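You operate a simulated robot arm through the tools that you are given. There is no shell and no other tool.

Carry out the task below with a simulated two-armed robot. There is one attempt and no reset: what you move stays moved.

Task
Empty all four spouts into the crates below them.
Fine: shut each slide again.

The check looks at the end state, three seconds after you hand in, the way a careful person would. Anything else that was tipped, shoved, dropped, spilled or broken makes it a failure.

Robot
Two 7-joint arms with fingered hands on one trunk that stands fixed in place. Base frame: the origin is at the foot of the trunk, x ahead of it, y to its left, z up. Units: mm, degrees, N and s.
The left shoulder is at [125, 170, 865], the right one opposite. With the tool pointing down near the work surface each hand reaches from about 320 to 820 mm from the base axis, measured 20 degrees to its own side. Payload 4 kg a hand.
Tool frame (each hand has its own): the origin (TCP) lies between the finger pads and is the grasp point; the fingertips stand 26 mm ahead of it; z points along the fingers, y is the line along which they close. Largest opening 132 mm; the body of the gripper starts 73 mm behind the TCP. The gripper is a hand of 4 fingers: y runs from the thumb to the fingers, the wrist lies at [0, 0, -224] in the tool frame, and closing takes about 1.5 s.
Orientation is that of the tool frame in the base frame, as [roll, pitch, yaw] about the fixed x, y, z axes, in that order (R = Rz(yaw) Ry(pitch) Rx(roll)). With the fingers straight down and closing along the base's y, the tool's x points along the base's -x, its y along +y and its z along -z.

Tools
- The arms move only by the tool drive_tool. It takes "left_increments", "right_increments" or both (then of equal length, played together; a hand with none holds still); each is a list of rows, each a list of 7 numbers: the opening in per cent of the stroke, from 0 (shut) to 100 (fully open), then the shift along the base's x, y, z in mm, then the turn, a rotation vector about the base's x, y, z in degrees. In form: [[grip, tx, ty, tz, wx, wy, wz], ...]. A call has 1 to 20 rows; each row shifts and turns the commanded pose from where the row before left it. Rows are played at 5 a second. More than 50 mm and 8.6 degrees between two rows, or a gripper value outside its range, and nothing of the call is played. Where a pose cannot be reached the arm comes as near as it can. A force on the tool above 60 N (or 10 N above the force at the start of the call, whichever is more), or a blocked arm, ends the call early, and 0.2 s more pass. Each finger travels about 45 mm/s and halts on what it meets, pressing with about 30 N; the grip force reading is that of the motor and also rises with nothing between the fingers. The clock runs only during rows and for 0.2 s after the last one: add rows that do not move to give the fingers time. It gives the time, the measured TCP pose, the force on the tool (base axes), the opening and the grip force at its end, in the units of the frame above (readings bear some noise), with the torque about the TCP (base axes, N m) and any sound that the robot's microphone picked up.
- Cameras (640 x 400 px; columns grow to the right, rows downward): "scene" is now at [238.7, 41.4, 1037.1]; the picture's right is [0.46, -0.89, -0.00], its down [-0.50, -0.26, -0.83] and it looks along [0.73, 0.38, -0.56] (base axes); focal length 214 px, centre (320, 200). "left" rides on the left gripper at [-68, 2, -97] in its tool frame; the picture's right is [-0.03, -1.00, 0.00], its down [0.82, -0.02, -0.58] and it looks along [0.58, -0.01, 0.82] (tool axes); focal length 270 px, centre (320, 200). "right" rides on the right gripper at [68, 2, -97] in its tool frame; the picture's right is [-0.03, 1.00, 0.00], its down [-0.82, -0.02, -0.58] and it looks along [-0.58, -0.01, 0.82] (tool axes); focal length 270 px, centre (320, 200). There is no depth. A picture from a camera that has moved, and an enlarged one, comes with that camera's place and axes in the base frame and with its lens.
- get_image(camera): a new picture of that camera. No time passes.
- raise_lower(by): slides the trunk up (or, below 0, down) by that many mm; the arms and the scene camera ride with it, the base frame stays. It gives what a move gives, with no picture.
- preshape(shape, hand): the hand has 4 fingers and takes this shape, open, in about a second: jaw (thumb against the fingers, like two jaws); tri (thumb and two fingers); tip (a fingertip pinch); poke (one finger out to press); point (the index stretched); flat (the hand flat); cup (the hand cupped); fist (a fist). The gripper value then closes the fingers along that shape, each until it touches; the sizes above hold for jaw. It gives what a move gives, with no picture.
- head_to(pan, tilt): turns the head with the scene camera to pan (to the left, within 86 degrees either way) and tilt (down, from -29 to 69), counted from straight ahead of the robot. It gives what a move gives.
- close_up(camera, box): a new picture of the part [left, top, right, bottom] of that camera's present view, enlarged. No time passes.
- finish_job(): hands the job in; it is judged then, once.

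Nothing tells you positions but the pictures and the camera data. Unless the task says otherwise, let go and move clear before handing in.

The tools are called after ">>>" as name(argument=value, ...) on one line, values as JSON. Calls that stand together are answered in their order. drive_tool: Moves the arms, as the interface text tells. Its arguments: {"type":"object","properties":{"left_increments":{"type":"array","items":{"type":"array","items":{"type":"number"}}},"right_increments":{"type":"array","items":{"type":"array","items":{"type":"number"}}}},"required":[]} The other tools are called the same way: raise_lower (by) slides the trunk up or down; preshape (shape, hand) gives the hand a shape; head_to (pan, tilt) turns the head that bears the scene camera; get_image (camera) takes a picture; close_up (camera, box) takes an enlarged picture of a part of a camera's view; finish_job () hands the job in.

At the start:

```text
clock: 0.0
left_tcp_pos: [413.7, 429.6, 964.8]
left_orientation: [-180.0, 0.0, -179.9]
left_force: [-0.5, -0.1, 0.1]
left_torque: [0.01, 0.01, 0.02]
left_width: 132.0
left_finger_force: 0.0
left_shape: jaw
right_tcp_pos: [462.8, 89.7, 868.7]
right_orientation: [179.9, 0.0, 180.0]
right_force: [0.6, -0.3, -0.5]
right_torque: [0.01, 0.0, -0.01]
right_width: 131.9
right_finger_force: 0.0
right_shape: jaw
trunk travel left (down, up): [-100.0, 655.0]
head pan, tilt: [27.5, 34.0]
```

scene: 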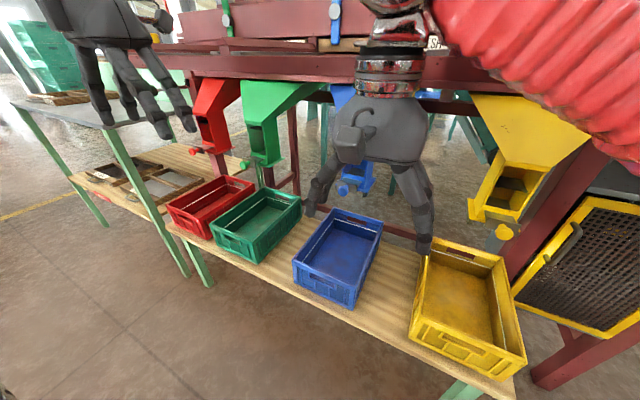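
right: 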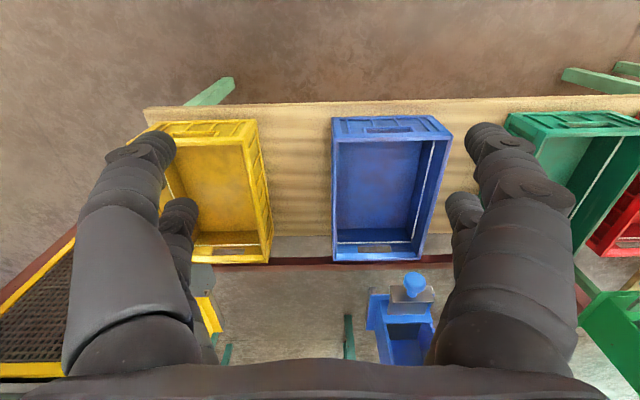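
left: 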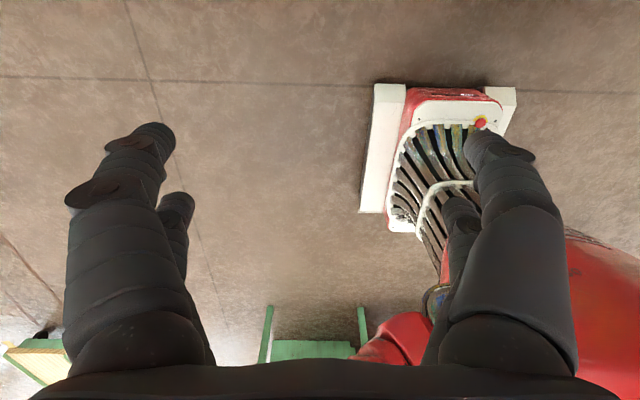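

I see a frame with four coloured spouts (red, green, blue, yellow), each with a knob near its mouth and a same-coloured crate on a shelf below. I'll look more closely before I move anything.

>>> close_up(camera="scene", box=[160, 60, 320, 190])

>>> close_up(camera="scene", box=[420, 80, 640, 280])

>>> close_up(camera="scene", box=[300, 70, 440, 220])

>>> close_up(camera="scene", box=[180, 0, 460, 110])

>>> close_up(camera="right", box=[340, 250, 460, 380])

>>> head_to(pan=27, tilt=5)

```text
3.08 times, centred on (240, 125) of scene
camera zoom: at [238.7, 41.4, 1037.1], right [0.46, -0.89, 0.0], down [-0.5, -0.26, -0.83], along [0.73, 0.38, -0.56], focal length 660 px, centre (566, 431)
```

zoom: 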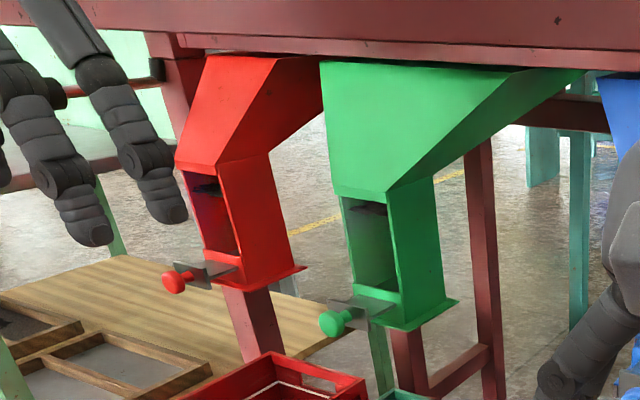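

```text
2.00 times, centred on (530, 180) of scene
camera zoom: at [238.7, 41.4, 1037.1], right [0.46, -0.89, 0.0], down [-0.5, -0.26, -0.83], along [0.73, 0.38, -0.56], focal length 429 px, centre (-100, 240)
```

zoom: 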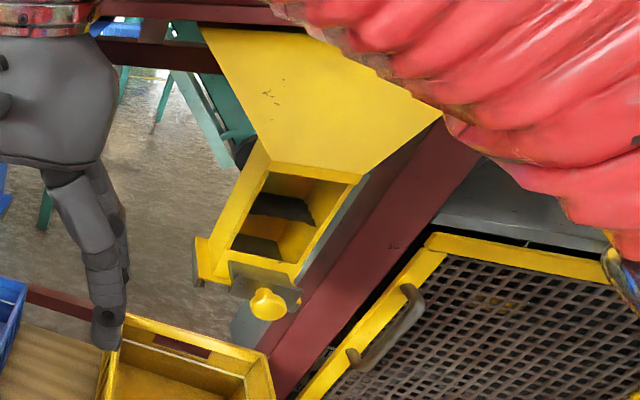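

```text
2.67 times, centred on (370, 145) of scene
camera zoom: at [238.7, 41.4, 1037.1], right [0.46, -0.89, 0.0], down [-0.5, -0.26, -0.83], along [0.73, 0.38, -0.56], focal length 572 px, centre (187, 347)
```

zoom: 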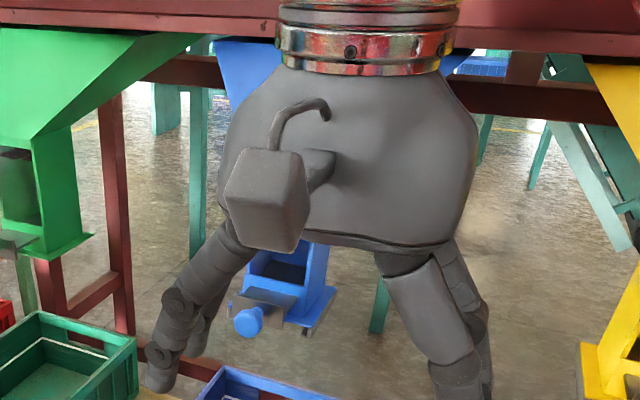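

```text
2.29 times, centred on (320, 55) of scene
camera zoom: at [238.7, 41.4, 1037.1], right [0.46, -0.89, 0.0], down [-0.5, -0.26, -0.83], along [0.73, 0.38, -0.56], focal length 490 px, centre (320, 531)
```

zoom: 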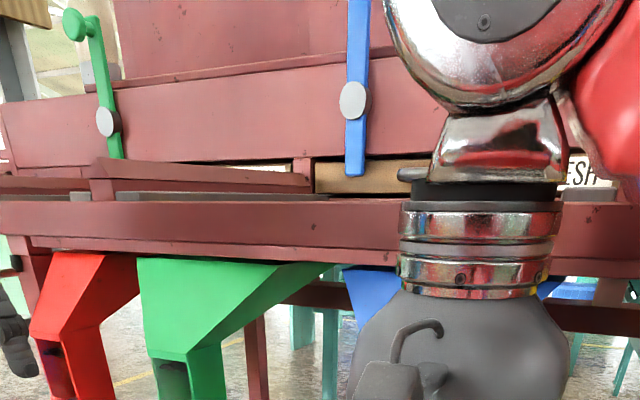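

```text
3.08 times, centred on (400, 315) of right
camera zoom: at [394.9, 91.6, 966.3], right [0.03, 1.0, 0.0], down [0.82, -0.02, 0.58], along [0.58, -0.01, -0.82], focal length 832 px, centre (74, -154)
```

zoom: 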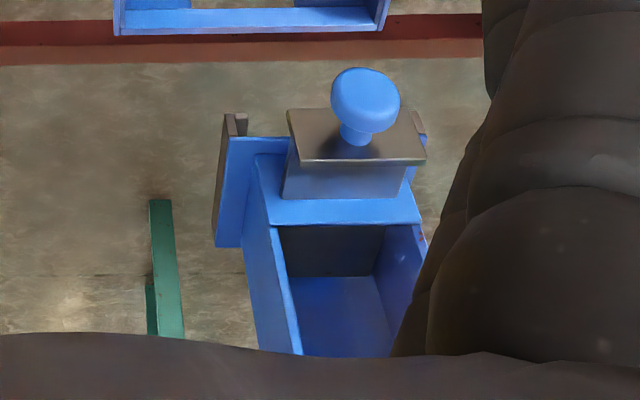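

```text
clock: 0.9
left_tcp_pos: [413.7, 429.1, 964.8]
left_orientation: [-179.9, 0.0, 179.9]
left_force: [1.0, 0.2, -0.2]
left_torque: [0.05, 0.0, 0.01]
left_width: 132.1
left_finger_force: 0.1
left_shape: jaw
right_tcp_pos: [461.6, 90.1, 869.6]
right_orientation: [179.9, -0.2, 179.9]
right_force: [0.4, -1.0, 0.2]
right_torque: [0.01, -0.01, 0.0]
right_width: 131.7
right_finger_force: 0.0
right_shape: jaw
trunk travel left (down, up): [-100.0, 655.0]
head pan, tilt: [27.0, 5.0]
```

The head now looks higher up, so I'll look at the machine top.

>>> get_image(camera="scene")

>>> head_to(pan=-10, tilt=20)

>>> get_image(camera="scene")

>>> head_to(pan=50, tilt=30)

>>> get_image(camera="scene")

```text
taken
camera scene: at [242.0, 42.1, 1083.7], right [0.45, -0.89, 0.0], down [-0.08, -0.04, -1.0], along [0.89, 0.45, -0.09], focal length 214 px, centre (320, 200)
```

scene: 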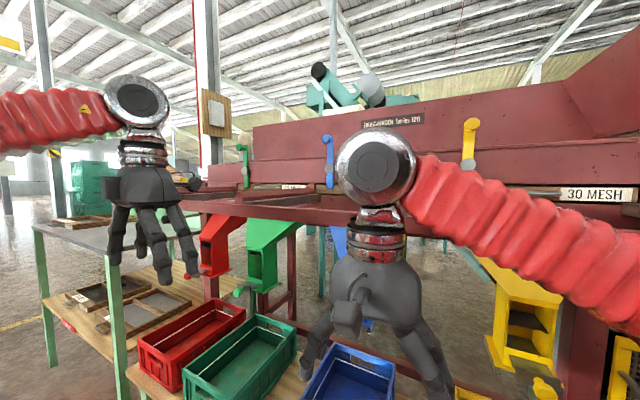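

```text
clock: 2.0
left_tcp_pos: [412.9, 431.1, 966.5]
left_orientation: [179.9, 0.1, -180.0]
left_force: [0.2, -0.1, 0.3]
left_torque: [-0.01, 0.01, -0.01]
left_width: 132.2
left_finger_force: 0.0
left_shape: jaw
right_tcp_pos: [462.1, 90.4, 869.2]
right_orientation: [180.0, -0.1, -180.0]
right_force: [0.1, -0.2, 0.4]
right_torque: [0.02, -0.03, 0.02]
right_width: 132.1
right_finger_force: 0.1
right_shape: jaw
trunk travel left (down, up): [-100.0, 655.0]
head pan, tilt: [-10.0, 20.0]
```

```text
taken
camera scene: at [251.9, -15.7, 1059.5], right [-0.17, -0.98, 0.0], down [-0.34, 0.06, -0.94], along [0.93, -0.16, -0.34], focal length 214 px, centre (320, 200)
```

scene: 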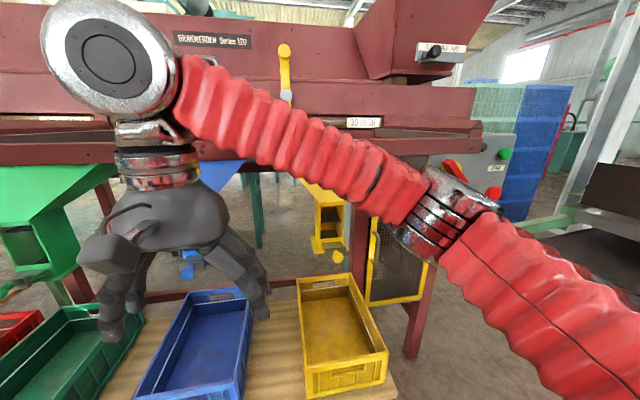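

```text
clock: 3.3
left_tcp_pos: [413.6, 429.6, 964.9]
left_orientation: [-179.9, 0.0, 180.0]
left_force: [0.7, -0.4, -0.4]
left_torque: [0.03, 0.0, -0.02]
left_width: 131.9
left_finger_force: 0.1
left_shape: jaw
right_tcp_pos: [462.8, 90.3, 870.6]
right_orientation: [179.9, -0.1, -180.0]
right_force: [0.7, -0.5, -0.4]
right_torque: [0.0, 0.0, 0.01]
right_width: 132.0
right_finger_force: 0.0
right_shape: jaw
trunk travel left (down, up): [-100.0, 655.0]
head pan, tilt: [50.0, 30.0]
```

```text
taken
camera scene: at [218.3, 69.7, 1043.5], right [0.77, -0.64, 0.0], down [-0.32, -0.38, -0.87], along [0.56, 0.66, -0.5], focal length 214 px, centre (320, 200)
```

scene: 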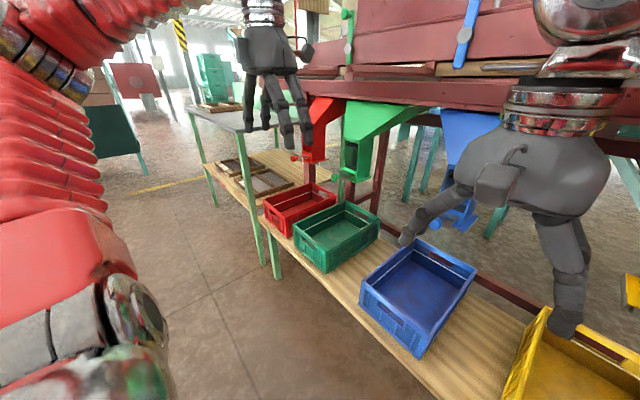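

The blue knob triangulates to about (658, 197, 765), with the blue crate below it at x 560–890. Next I'll look closer at each slide.

>>> head_to(pan=35, tilt=28)

>>> get_image(camera="scene")

>>> close_up(camera="scene", box=[200, 120, 300, 182])

>>> close_up(camera="scene", box=[370, 140, 470, 202])

>>> head_to(pan=0, tilt=30)

>>> get_image(camera="scene")

```text
clock: 4.0
left_tcp_pos: [412.2, 430.3, 966.4]
left_orientation: [179.9, 0.1, 180.0]
left_force: [0.4, 1.1, 0.7]
left_torque: [0.0, -0.02, -0.03]
left_width: 131.7
left_finger_force: 0.1
left_shape: jaw
right_tcp_pos: [461.7, 90.5, 869.6]
right_orientation: [180.0, -0.2, 179.9]
right_force: [0.5, -1.0, -0.2]
right_torque: [-0.02, 0.0, 0.03]
right_width: 131.9
right_finger_force: 0.0
right_shape: jaw
trunk travel left (down, up): [-100.0, 655.0]
head pan, tilt: [35.0, 28.0]
```

```text
taken
camera scene: at [234.8, 52.8, 1046.6], right [0.57, -0.82, 0.0], down [-0.39, -0.27, -0.88], along [0.72, 0.51, -0.47], focal length 214 px, centre (320, 200)
```

scene: 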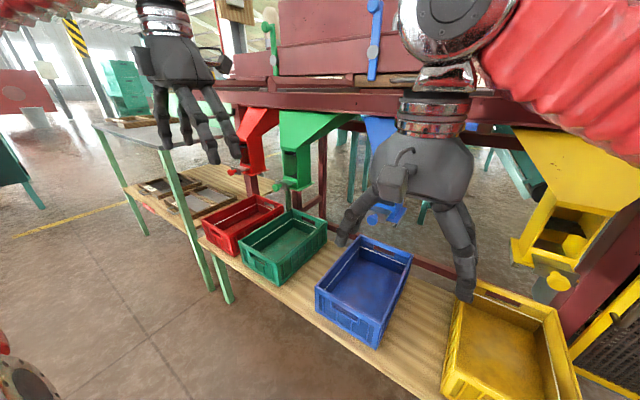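

```text
6.40 times, centred on (250, 151) of scene
camera zoom: at [234.8, 52.8, 1046.6], right [0.57, -0.82, 0.0], down [-0.39, -0.27, -0.88], along [0.72, 0.51, -0.47], focal length 1373 px, centre (768, 514)
```

zoom: 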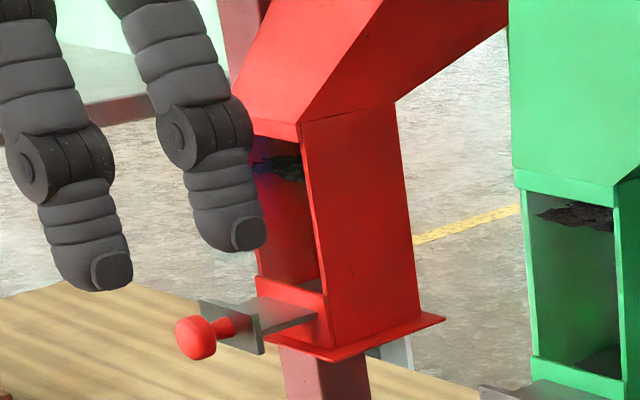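

```text
6.40 times, centred on (420, 171) of scene
camera zoom: at [234.8, 52.8, 1046.6], right [0.57, -0.82, 0.0], down [-0.39, -0.27, -0.88], along [0.72, 0.51, -0.47], focal length 1373 px, centre (-320, 386)
```

zoom: 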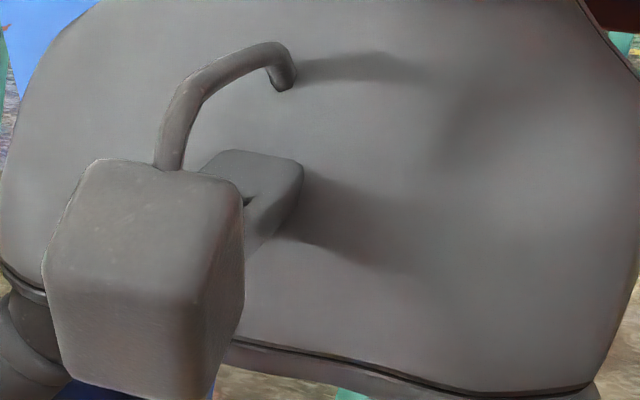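

```text
clock: 5.0
left_tcp_pos: [413.8, 429.1, 965.9]
left_orientation: [-180.0, 0.0, -180.0]
left_force: [-0.3, 0.0, 0.2]
left_torque: [0.02, -0.05, 0.01]
left_width: 131.9
left_finger_force: 0.0
left_shape: jaw
right_tcp_pos: [462.8, 89.3, 869.5]
right_orientation: [-180.0, -0.1, 180.0]
right_force: [0.4, -0.4, -0.6]
right_torque: [0.01, -0.01, 0.0]
right_width: 131.6
right_finger_force: 0.0
right_shape: jaw
trunk travel left (down, up): [-100.0, 655.0]
head pan, tilt: [0.0, 30.0]
```

```text
taken
camera scene: at [250.6, 0.5, 1043.4], right [0.0, -1.0, 0.0], down [-0.5, 0.0, -0.87], along [0.87, 0.0, -0.5], focal length 214 px, centre (320, 200)
```

scene: 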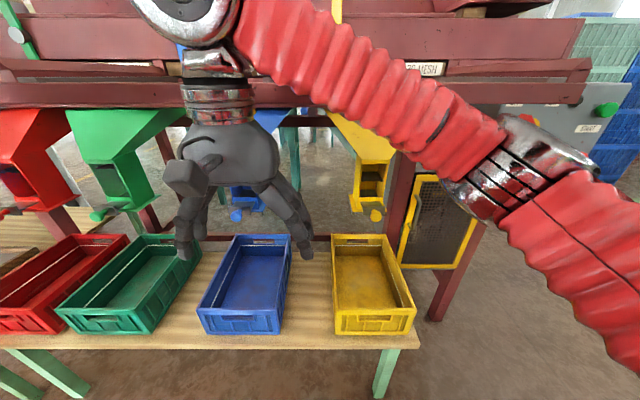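

The knobs all seem to be near x 658, z 765, at y ≈ 751 (red), 514 (green), 197 (blue) and −130 (yellow). I'll zoom in further to check crate alignment and the state of each slide.

>>> close_up(camera="scene", box=[320, 110, 440, 250])

>>> close_up(camera="scene", box=[0, 100, 220, 345])

>>> head_to(pan=45, tilt=25)

>>> close_up(camera="scene", box=[220, 90, 420, 270])

>>> close_up(camera="scene", box=[320, 110, 400, 210])

>>> close_up(camera="scene", box=[260, 110, 340, 210])

```text
2.86 times, centred on (380, 180) of scene
camera zoom: at [250.6, 0.5, 1043.4], right [0.0, -1.0, 0.0], down [-0.5, 0.0, -0.87], along [0.87, 0.0, -0.5], focal length 613 px, centre (149, 257)
```

zoom: 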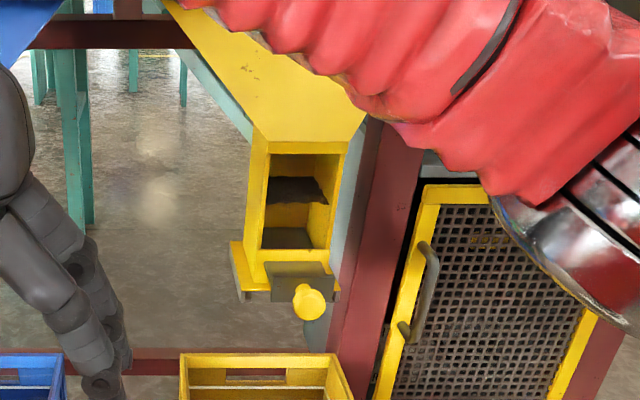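

```text
1.63 times, centred on (110, 222) of scene
camera zoom: at [250.6, 0.5, 1043.4], right [0.0, -1.0, 0.0], down [-0.5, 0.0, -0.87], along [0.87, 0.0, -0.5], focal length 350 px, centre (663, 163)
```

zoom: 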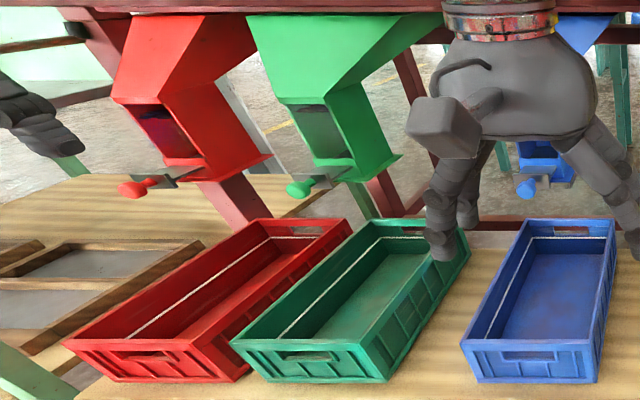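

```text
clock: 6.2
left_tcp_pos: [412.6, 429.0, 964.9]
left_orientation: [-180.0, 0.1, 180.0]
left_force: [0.3, -0.7, -0.2]
left_torque: [0.01, -0.01, 0.0]
left_width: 131.8
left_finger_force: 0.3
left_shape: jaw
right_tcp_pos: [463.1, 91.0, 870.7]
right_orientation: [180.0, -0.1, -180.0]
right_force: [0.0, 0.3, 0.0]
right_torque: [-0.02, 0.0, 0.0]
right_width: 131.7
right_finger_force: 0.0
right_shape: jaw
trunk travel left (down, up): [-100.0, 655.0]
head pan, tilt: [45.0, 25.0]
```

```text
2.22 times, centred on (320, 180) of scene
camera zoom: at [225.4, 65.5, 1051.4], right [0.71, -0.71, 0.0], down [-0.3, -0.3, -0.91], along [0.64, 0.64, -0.42], focal length 477 px, centre (320, 244)
```

zoom: 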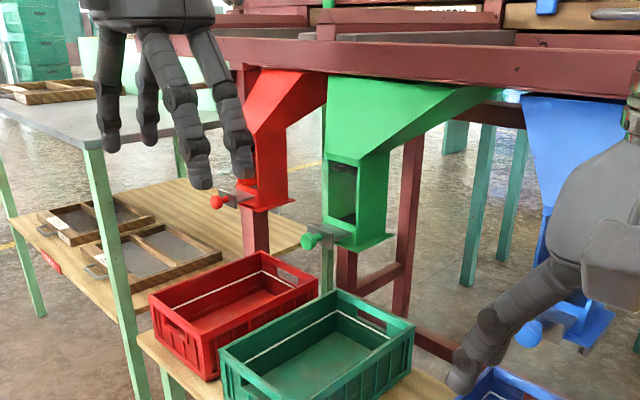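

```text
4.00 times, centred on (360, 160) of scene
camera zoom: at [225.4, 65.5, 1051.4], right [0.71, -0.71, 0.0], down [-0.3, -0.3, -0.91], along [0.64, 0.64, -0.42], focal length 858 px, centre (160, 360)
```

zoom: 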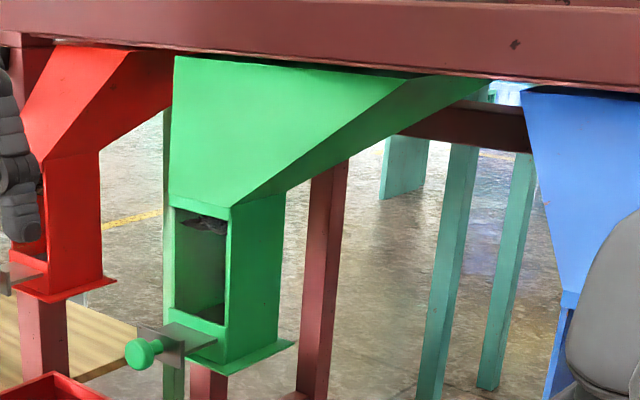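

```text
4.00 times, centred on (300, 160) of scene
camera zoom: at [225.4, 65.5, 1051.4], right [0.71, -0.71, 0.0], down [-0.3, -0.3, -0.91], along [0.64, 0.64, -0.42], focal length 858 px, centre (400, 360)
```

zoom: 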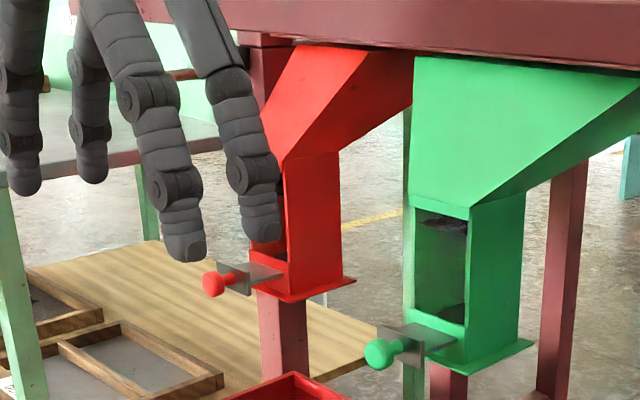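

The slides are flat plates under each spout with a knob on a front flange, and the crates look aligned. I'll raise the trunk for better arm geometry, then take close views with the hand cameras.

>>> raise_lower(by=250)

>>> head_to(pan=10, tilt=45)

>>> get_image(camera="scene")

>>> get_image(camera="right")

>>> get_image(camera="left")

```text
clock: 8.8
left_tcp_pos: [413.3, 430.3, 1216.8]
left_orientation: [-180.0, -0.1, 179.9]
left_force: [-0.3, 0.5, 0.1]
left_torque: [-0.03, 0.01, 0.0]
left_width: 132.1
left_finger_force: 0.2
left_shape: jaw
right_tcp_pos: [463.0, 91.1, 1119.8]
right_orientation: [179.9, 0.0, -180.0]
right_force: [-0.3, -0.6, -0.2]
right_torque: [0.0, -0.04, 0.01]
right_width: 131.8
right_finger_force: 0.0
right_shape: jaw
trunk travel left (down, up): [-350.0, 405.0]
head pan, tilt: [45.0, 25.0]
```

```text
clock: 9.8
left_tcp_pos: [412.4, 429.6, 1215.5]
left_orientation: [-180.0, -0.1, -179.9]
left_force: [-0.2, 0.0, -0.4]
left_torque: [0.03, 0.02, 0.02]
left_width: 131.9
left_finger_force: 0.1
left_shape: jaw
right_tcp_pos: [461.9, 89.4, 1119.7]
right_orientation: [179.9, 0.1, -180.0]
right_force: [0.7, 0.4, 0.2]
right_torque: [0.0, 0.01, 0.0]
right_width: 132.0
right_finger_force: 0.1
right_shape: jaw
trunk travel left (down, up): [-350.0, 405.0]
head pan, tilt: [10.0, 45.0]
```

```text
taken
camera scene: at [133.3, 14.7, 1282.4], right [0.17, -0.98, 0.0], down [-0.7, -0.12, -0.71], along [0.7, 0.12, -0.71], focal length 214 px, centre (320, 200)
```

scene: 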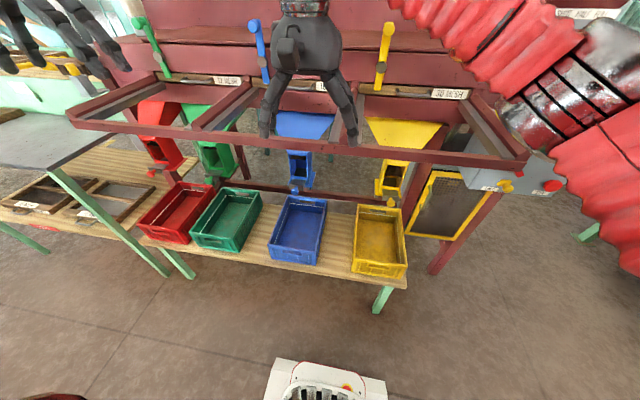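

```text
taken
camera right: at [394.8, 91.6, 1216.9], right [0.03, 1.0, 0.0], down [0.82, -0.02, 0.58], along [0.58, -0.01, -0.82], focal length 270 px, centre (320, 200)
```

right: 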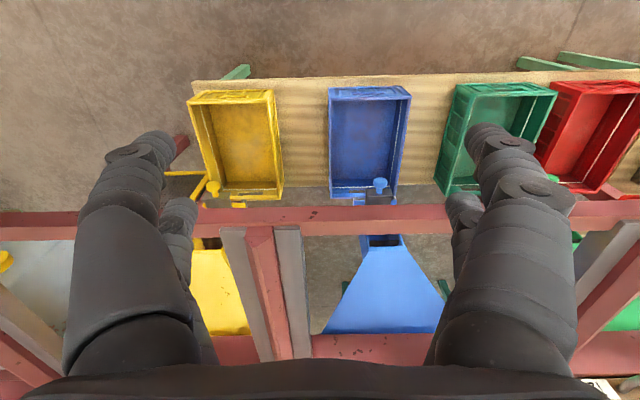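

```text
taken
camera left: at [480.7, 431.3, 1313.1], right [0.03, -1.0, 0.0], down [-0.82, -0.02, 0.58], along [-0.58, -0.01, -0.82], focal length 270 px, centre (320, 200)
```

left: 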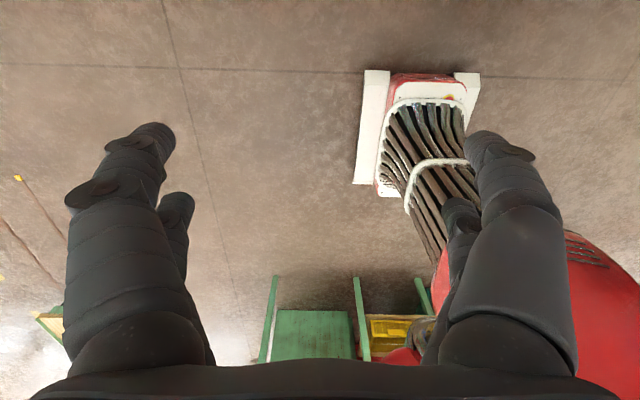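

There is a front beam ahead of the spouts, so I'll have to reach under it with the hand nearly level. I'll zoom in to measure it.

>>> close_up(camera="scene", box=[60, 90, 300, 240])

>>> close_up(camera="scene", box=[250, 90, 490, 240])

>>> close_up(camera="right", box=[300, 160, 460, 260])

>>> close_up(camera="right", box=[160, 80, 320, 280])

```text
2.67 times, centred on (180, 165) of scene
camera zoom: at [133.3, 14.7, 1282.4], right [0.17, -0.98, 0.0], down [-0.7, -0.12, -0.71], along [0.7, 0.12, -0.71], focal length 572 px, centre (693, 293)
```

zoom: 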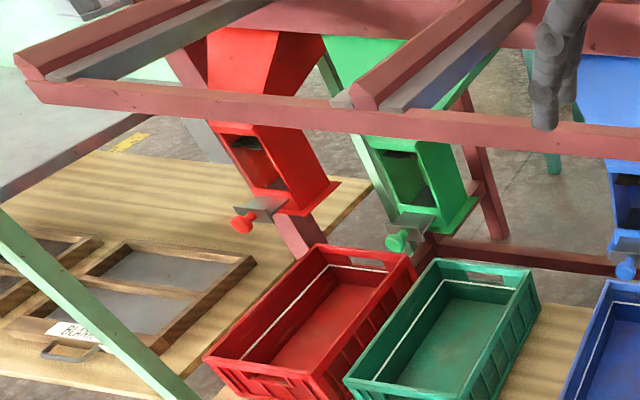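

```text
2.67 times, centred on (370, 165) of scene
camera zoom: at [133.3, 14.7, 1282.4], right [0.17, -0.98, 0.0], down [-0.7, -0.12, -0.71], along [0.7, 0.12, -0.71], focal length 572 px, centre (187, 293)
```

zoom: 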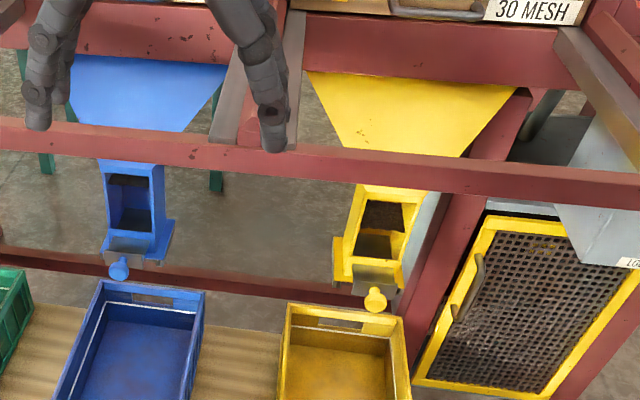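

```text
4.00 times, centred on (380, 210) of right
camera zoom: at [394.8, 91.6, 1216.9], right [0.03, 1.0, 0.0], down [0.82, -0.02, 0.58], along [0.58, -0.01, -0.82], focal length 1081 px, centre (80, 160)
```

zoom: 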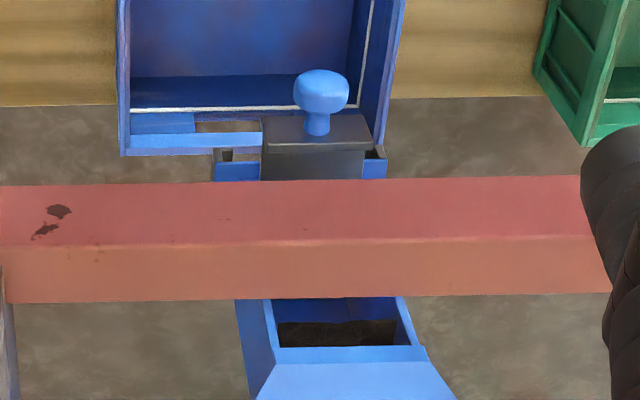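

```text
2.00 times, centred on (240, 180) of right
camera zoom: at [394.8, 91.6, 1216.9], right [0.03, 1.0, 0.0], down [0.82, -0.02, 0.58], along [0.58, -0.01, -0.82], focal length 541 px, centre (480, 240)
```

zoom: 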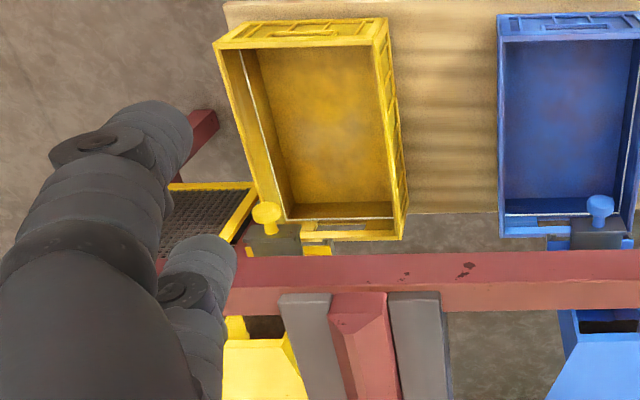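

The beam's bottom edge is at about x 545, z 1015, well above the knobs at z 765, so a hand tilted about 45° can get in under it. I'll swing the right hand to a viewing pose in front of the yellow spout.

>>> drive_tool(right_increments=[[100, -2, -27, -36, 0, -5.6, 0], [100, -2, -27, -36, 0, -5.6, 0], [100, -2, -27, -36, 0, -5.6, 0], [100, -2, -27, -36, 0, -5.6, 0], [100, -2, -27, -36, 0, -5.6, 0], [100, -2, -27, -36, 0, -5.6, 0], [100, -2, -27, -36, 0, -5.6, 0], [100, -2, -27, -36, 0, -5.6, 0], [100, 0, 0, 0, 0, 0, 0]])

>>> get_image(camera="right")

>>> get_image(camera="scene")

```text
clock: 11.8
left_tcp_pos: [413.2, 429.8, 1214.7]
left_orientation: [-180.0, 0.0, 180.0]
left_force: [-0.8, 0.2, 0.4]
left_torque: [0.0, 0.01, 0.02]
left_width: 132.0
left_finger_force: 0.0
left_shape: jaw
right_tcp_pos: [445.7, -124.8, 831.9]
right_orientation: [-180.0, 44.8, -179.9]
right_force: [-0.9, -0.6, 0.4]
right_torque: [-0.02, 0.01, -0.01]
right_width: 132.0
right_finger_force: 0.1
right_shape: jaw
trunk travel left (down, up): [-350.0, 405.0]
head pan, tilt: [10.0, 45.0]
```

```text
taken
camera right: at [330.3, -123.4, 852.8], right [0.02, 1.0, 0.02], down [0.17, -0.02, 0.98], along [0.98, -0.01, -0.17], focal length 270 px, centre (320, 200)
```

right: 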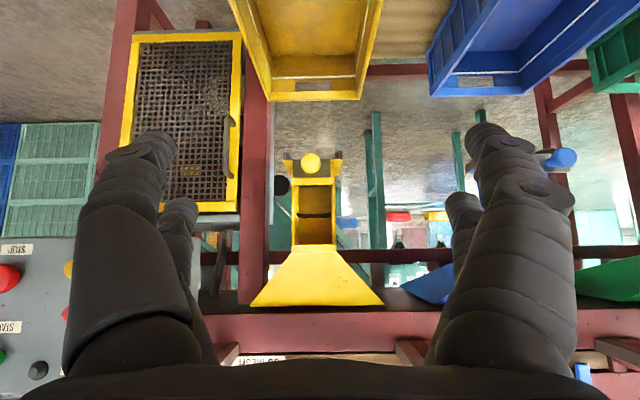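

```text
taken
camera scene: at [133.3, 14.8, 1282.4], right [0.17, -0.98, 0.0], down [-0.7, -0.12, -0.71], along [0.7, 0.12, -0.71], focal length 214 px, centre (320, 200)
```

scene: 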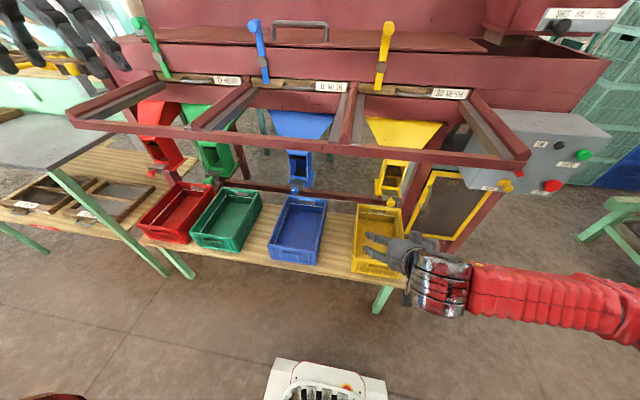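

The right hand camera now looks straight at the yellow spout, with the picture upside down. I'll zoom in.

>>> close_up(camera="right", box=[260, 130, 380, 310])

>>> close_up(camera="right", box=[275, 140, 355, 190])

>>> close_up(camera="right", box=[275, 175, 355, 255])

>>> close_up(camera="scene", box=[440, 90, 620, 240])

```text
2.22 times, centred on (320, 220) of right
camera zoom: at [330.3, -123.4, 852.8], right [0.02, 1.0, 0.02], down [0.17, -0.02, 0.98], along [0.98, -0.01, -0.17], focal length 601 px, centre (320, 156)
```

zoom: 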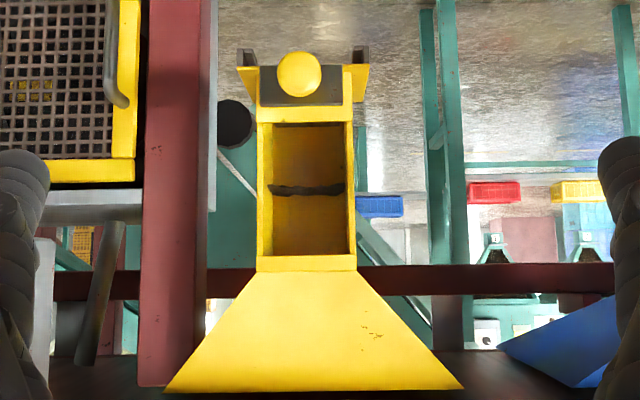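

```text
8.00 times, centred on (315, 165) of right
camera zoom: at [330.3, -123.4, 852.8], right [0.02, 1.0, 0.02], down [0.17, -0.02, 0.98], along [0.98, -0.01, -0.17], focal length 2162 px, centre (360, 480)
```

zoom: 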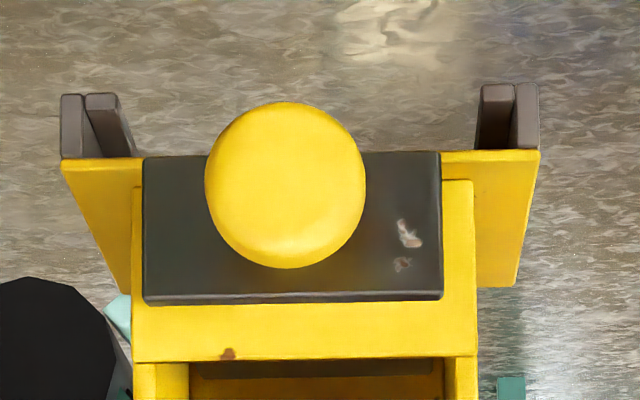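

```text
5.00 times, centred on (315, 215) of right
camera zoom: at [330.3, -123.4, 852.8], right [0.02, 1.0, 0.02], down [0.17, -0.02, 0.98], along [0.98, -0.01, -0.17], focal length 1351 px, centre (345, 125)
```

zoom: 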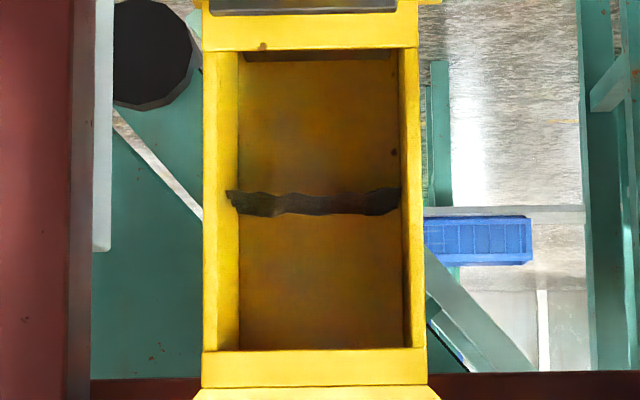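

```text
2.67 times, centred on (530, 165) of scene
camera zoom: at [133.3, 14.8, 1282.4], right [0.17, -0.98, 0.0], down [-0.7, -0.12, -0.71], along [0.7, 0.12, -0.71], focal length 572 px, centre (-240, 293)
```

zoom: 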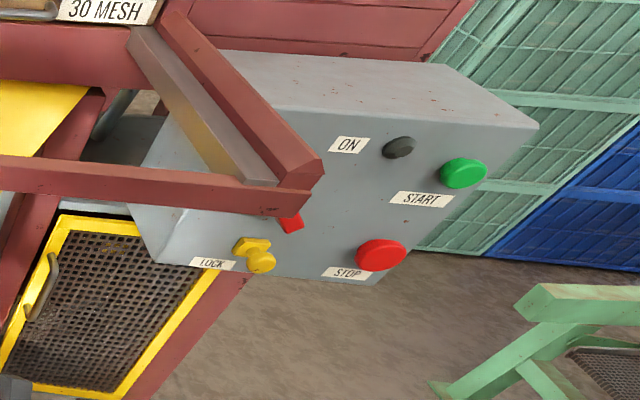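

The yellow knob triangulates to about (706, −140, 733). There is a thin ragged dark band halfway up the yellow chute, which may be caked material bridging it. I'll compare the blue spout.

>>> drive_tool(right_increments=[[100, 0, 42, 0, 0, 0, 0], [100, 0, 42, 0, 0, 0, 0], [100, 0, 42, 0, 0, 0, 0], [100, 0, 42, 0, 0, 0, 0], [100, 0, 42, 0, 0, 0, 0], [100, 0, 42, 0, 0, 0, 0], [100, 0, 42, 0, 0, 0, 0], [100, 0, 42, 0, 0, 0, 0], [100, 0, 0, 0, 0, 0, 0]])

>>> get_image(camera="right")

>>> close_up(camera="right", box=[260, 130, 380, 310])

>>> close_up(camera="right", box=[275, 140, 355, 260])

>>> close_up(camera="scene", box=[280, 140, 420, 230])

```text
clock: 14.0
left_tcp_pos: [412.5, 429.1, 1216.8]
left_orientation: [-180.0, -0.1, 179.9]
left_force: [-0.8, -0.3, 1.0]
left_torque: [0.0, 0.02, -0.02]
left_width: 132.1
left_finger_force: 0.0
left_shape: jaw
right_tcp_pos: [461.6, 187.6, 820.1]
right_orientation: [-177.2, 45.0, -179.9]
right_force: [1.3, 0.2, -0.1]
right_torque: [-0.02, 0.0, -0.02]
right_width: 131.6
right_finger_force: 0.1
right_shape: jaw
trunk travel left (down, up): [-350.0, 405.0]
head pan, tilt: [10.0, 45.0]
stopped in row 9 (right hand): the arm was blocked; the commanded pose is now the measured one
```

```text
taken
camera right: at [345.8, 193.3, 839.7], right [0.05, 1.0, -0.02], down [0.17, 0.01, 0.99], along [0.98, -0.05, -0.17], focal length 270 px, centre (320, 200)
```

right: 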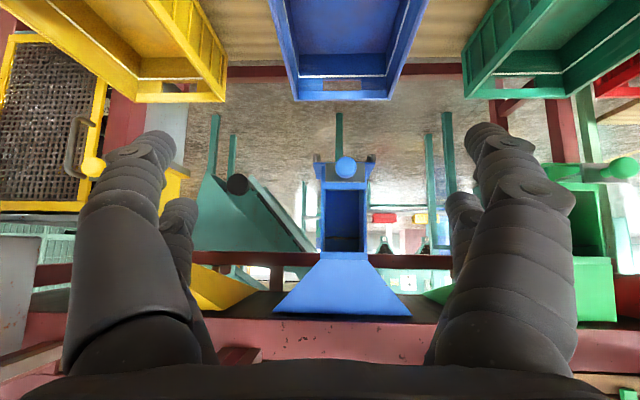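

```text
2.22 times, centred on (320, 220) of right
camera zoom: at [345.8, 193.3, 839.7], right [0.05, 1.0, -0.02], down [0.17, 0.01, 0.99], along [0.98, -0.05, -0.17], focal length 601 px, centre (320, 156)
```

zoom: 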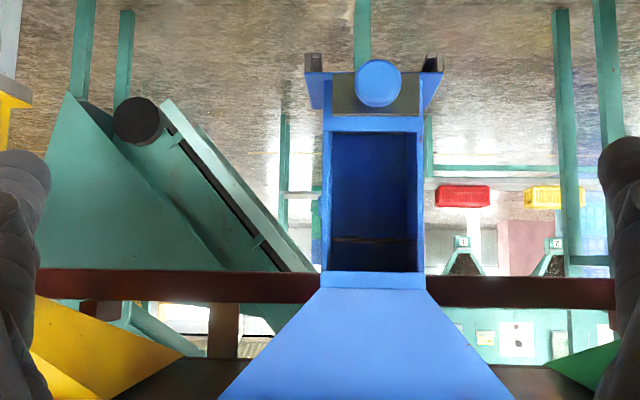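

```text
3.33 times, centred on (315, 200) of right
camera zoom: at [345.8, 193.3, 839.7], right [0.05, 1.0, -0.02], down [0.17, 0.01, 0.99], along [0.98, -0.05, -0.17], focal length 901 px, centre (337, 200)
```

zoom: 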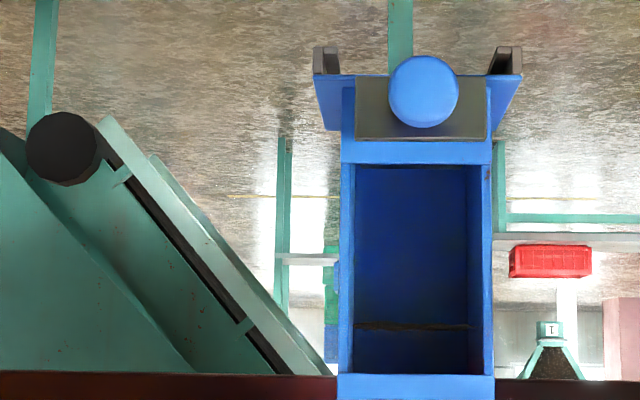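

```text
4.44 times, centred on (350, 185) of scene
camera zoom: at [133.5, 14.1, 1282.3], right [0.17, -0.98, 0.0], down [-0.7, -0.12, -0.71], along [0.7, 0.12, -0.71], focal length 953 px, centre (187, 267)
```

zoom: 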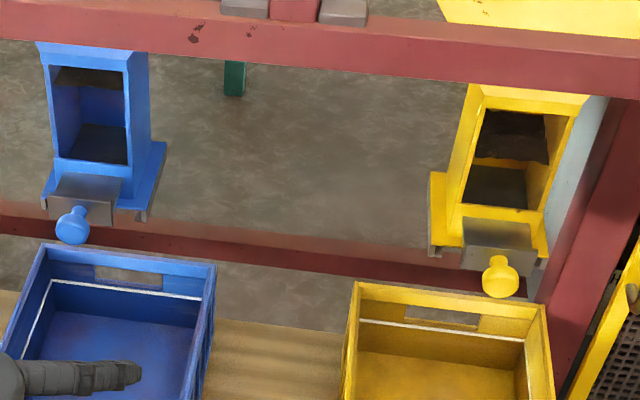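

Each chute shows a dark layer at a different height (yellow about halfway, blue near the top), probably the fill surface. I'll take the right hand back to yellow and approach its knob, tilted about 60° forward and half closed.

>>> drive_tool(right_increments=[[100, 0, -41, 0, 0.25, 0, 0.25], [100, 0, -41, 0, 0.25, 0, 0.25], [100, 0, -41, 0, 0.25, 0, 0.25], [100, 0, -41, 0, 0.25, 0, 0.25], [80, 0, -41, 0, 0.25, 0, 0.25], [60, 0, -41, 0, 0.25, 0, 0.25], [50, 0, -41, 0, 0.25, 0, 0.25], [45, 0, -41, 0, 0.25, 0, 0.25], [45, 28, 0, -12, 0, -2.5, 0], [45, 28, 0, -12, 0, -2.5, 0], [45, 28, 0, -12, 0, -2.5, 0], [45, 28, 0, -12, 0, -2.5, 0], [45, 28, 0, -12, 0, -2.5, 0], [45, 28, 0, -12, 0, -2.5, 0], [45, 0, 0, 0, 0, 0, 0]])

>>> get_image(camera="right")

>>> close_up(camera="scene", box=[320, 140, 460, 240])

```text
clock: 17.2
left_tcp_pos: [413.7, 429.4, 1216.5]
left_orientation: [180.0, 0.0, 180.0]
left_force: [-0.1, 0.2, 0.5]
left_torque: [-0.01, -0.01, 0.02]
left_width: 132.0
left_finger_force: 0.0
left_shape: jaw
right_tcp_pos: [627.4, -138.6, 749.1]
right_orientation: [179.8, 59.9, -179.7]
right_force: [-0.3, -0.6, 0.5]
right_torque: [0.0, 0.04, -0.02]
right_width: 59.9
right_finger_force: 0.0
right_shape: jaw
trunk travel left (down, up): [-350.0, 405.0]
head pan, tilt: [10.0, 45.0]
```

```text
taken
camera right: at [510.4, -137.3, 738.0], right [0.0, 1.0, 0.02], down [-0.09, -0.02, 1.0], along [1.0, -0.01, 0.09], focal length 270 px, centre (320, 200)
```

right: 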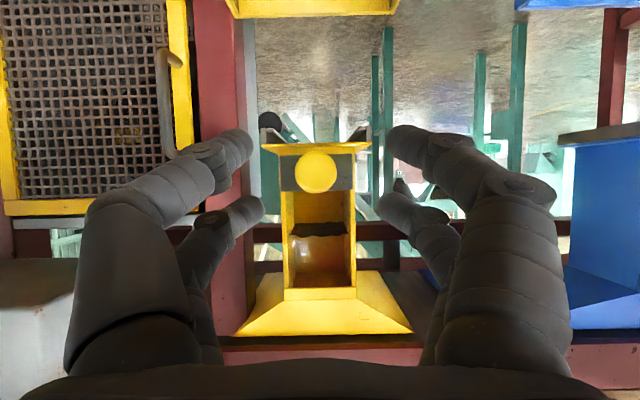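

```text
4.00 times, centred on (390, 190) of scene
camera zoom: at [132.9, 14.5, 1282.4], right [0.17, -0.98, 0.0], down [-0.7, -0.12, -0.71], along [0.7, 0.12, -0.71], focal length 858 px, centre (40, 240)
```

zoom: 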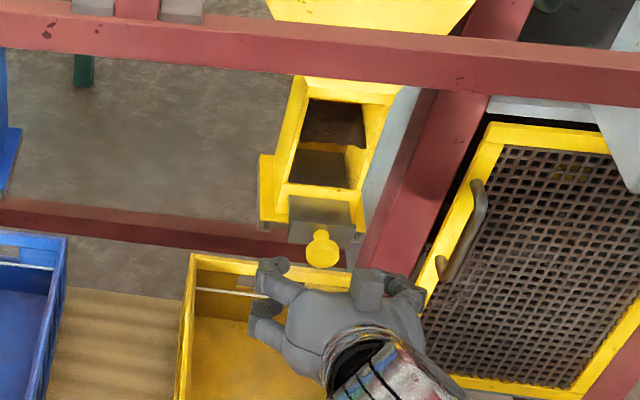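

The right camera now puts the yellow knob at about y −141, z 735, x 700, centred between the fingers. I'll move in with the fingers straddling it.

>>> drive_tool(right_increments=[[45, 18, -0.6, -2.5, 0, 0, 0], [45, 18, -0.6, -2.5, 0, 0, 0], [45, 15, -0.6, -2.5, 0, 0, 0], [45, 13, -0.6, -2.5, 0, 0, 0], [45, 0, 0, 0, 0, 0, 0]])

>>> get_image(camera="right")

>>> close_up(camera="scene", box=[350, 160, 430, 220])

```text
clock: 18.4
left_tcp_pos: [412.4, 429.6, 1215.8]
left_orientation: [-179.9, 0.0, 180.0]
left_force: [0.8, -0.2, -1.2]
left_torque: [0.0, 0.02, 0.0]
left_width: 131.8
left_finger_force: 0.1
left_shape: jaw
right_tcp_pos: [692.3, -140.5, 738.3]
right_orientation: [179.7, 60.0, -179.8]
right_force: [0.6, -1.0, 0.4]
right_torque: [-0.04, -0.01, 0.01]
right_width: 59.7
right_finger_force: 0.2
right_shape: jaw
trunk travel left (down, up): [-350.0, 405.0]
head pan, tilt: [10.0, 45.0]
```

```text
taken
camera right: at [574.8, -139.5, 728.1], right [0.0, 1.0, 0.02], down [-0.09, -0.02, 1.0], along [1.0, -0.01, 0.09], focal length 270 px, centre (320, 200)
```

right: 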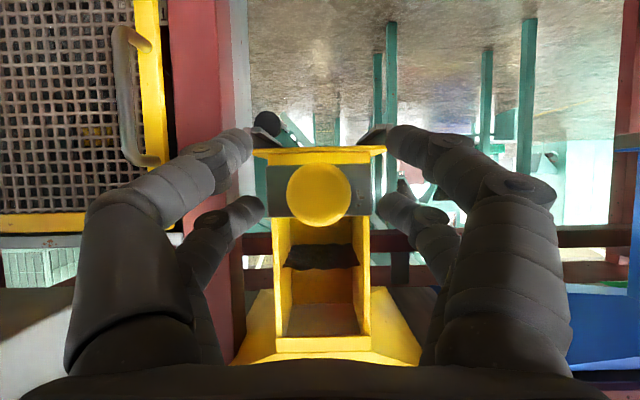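

```text
6.67 times, centred on (390, 190) of scene
camera zoom: at [133.1, 14.5, 1282.4], right [0.17, -0.98, 0.0], down [-0.7, -0.12, -0.71], along [0.7, 0.12, -0.71], focal length 1430 px, centre (-147, 267)
```

zoom: 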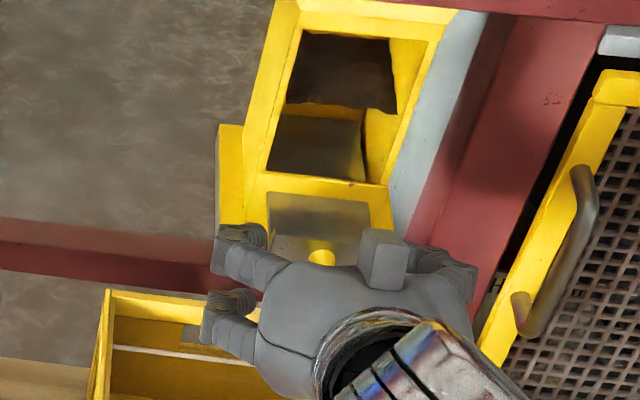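

The knob lies right between the fingers, so I'll close on it.

>>> drive_tool(right_increments=[[30, 2, 0, -1, 0, 0, 0], [15, 0, 0, 0, 0, 0, 0], [5, 0, 0, 0, 0, 0, 0], [5, 0, 0, 0, 0, 0, 0], [5, 0, 0, 0, 0, 0, 0], [5, 0, 0, 0, 0, 0, 0], [5, 0, 0, 0, 0, 0, 0]])

>>> get_image(camera="right")

>>> close_up(camera="scene", box=[350, 160, 430, 220])

```text
clock: 20.0
left_tcp_pos: [410.8, 429.3, 1216.3]
left_orientation: [180.0, 0.0, 179.9]
left_force: [0.3, -0.3, -0.3]
left_torque: [-0.03, -0.01, -0.02]
left_width: 131.7
left_finger_force: 0.1
left_shape: jaw
right_tcp_pos: [692.4, -140.0, 737.7]
right_orientation: [179.7, 60.1, -179.7]
right_force: [-12.4, -1.4, 5.9]
right_torque: [-0.01, -0.16, -0.06]
right_width: 13.6
right_finger_force: 0.0
right_shape: jaw
trunk travel left (down, up): [-350.0, 405.0]
head pan, tilt: [10.0, 45.0]
```

```text
taken
camera right: at [575.4, -139.2, 727.9], right [0.0, 1.0, 0.02], down [-0.09, -0.02, 1.0], along [1.0, -0.01, 0.09], focal length 270 px, centre (320, 200)
```

right: 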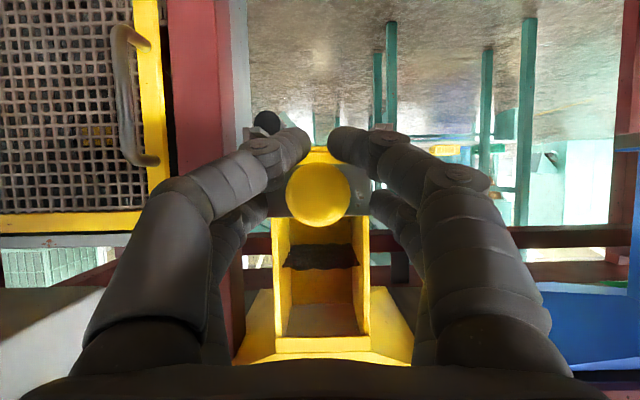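

```text
6.67 times, centred on (390, 190) of scene
camera zoom: at [131.3, 14.6, 1282.6], right [0.17, -0.98, 0.0], down [-0.7, -0.12, -0.71], along [0.7, 0.12, -0.71], focal length 1430 px, centre (-147, 267)
```

zoom: 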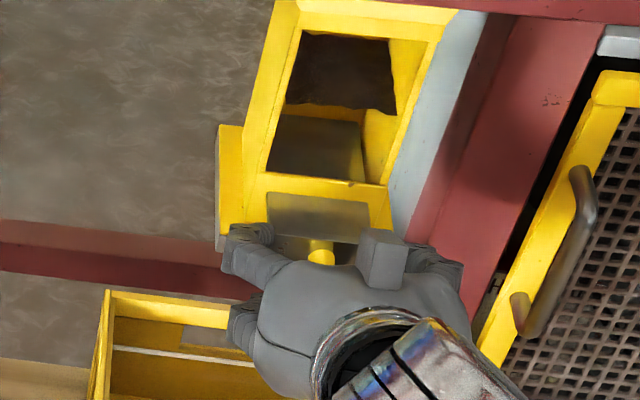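

The fingers closed further than the knob's width, so I'll check exactly how they sit around it.

>>> close_up(camera="right", box=[240, 110, 400, 250])

>>> close_up(camera="scene", box=[372, 182, 412, 212])

```text
2.86 times, centred on (320, 180) of right
camera zoom: at [575.4, -139.2, 727.9], right [0.0, 1.0, 0.02], down [-0.09, -0.02, 1.0], along [1.0, -0.01, 0.09], focal length 772 px, centre (320, 257)
```

zoom: 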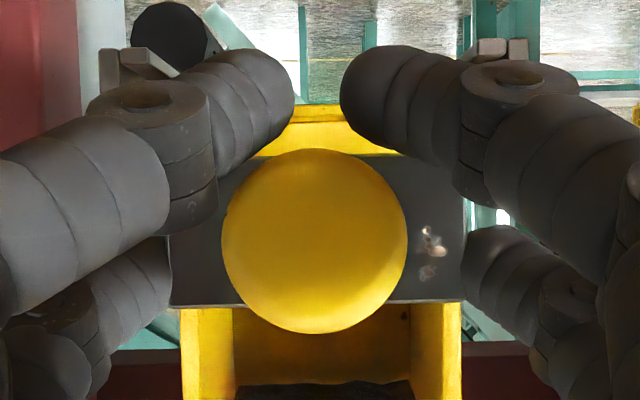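

```text
13.33 times, centred on (392, 197) of scene
camera zoom: at [131.3, 14.6, 1282.6], right [0.17, -0.98, 0.0], down [-0.7, -0.12, -0.71], along [0.7, 0.12, -0.71], focal length 2860 px, centre (-640, 240)
```

zoom: 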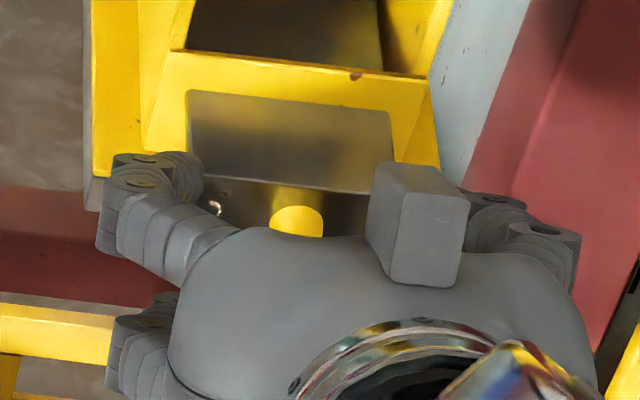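

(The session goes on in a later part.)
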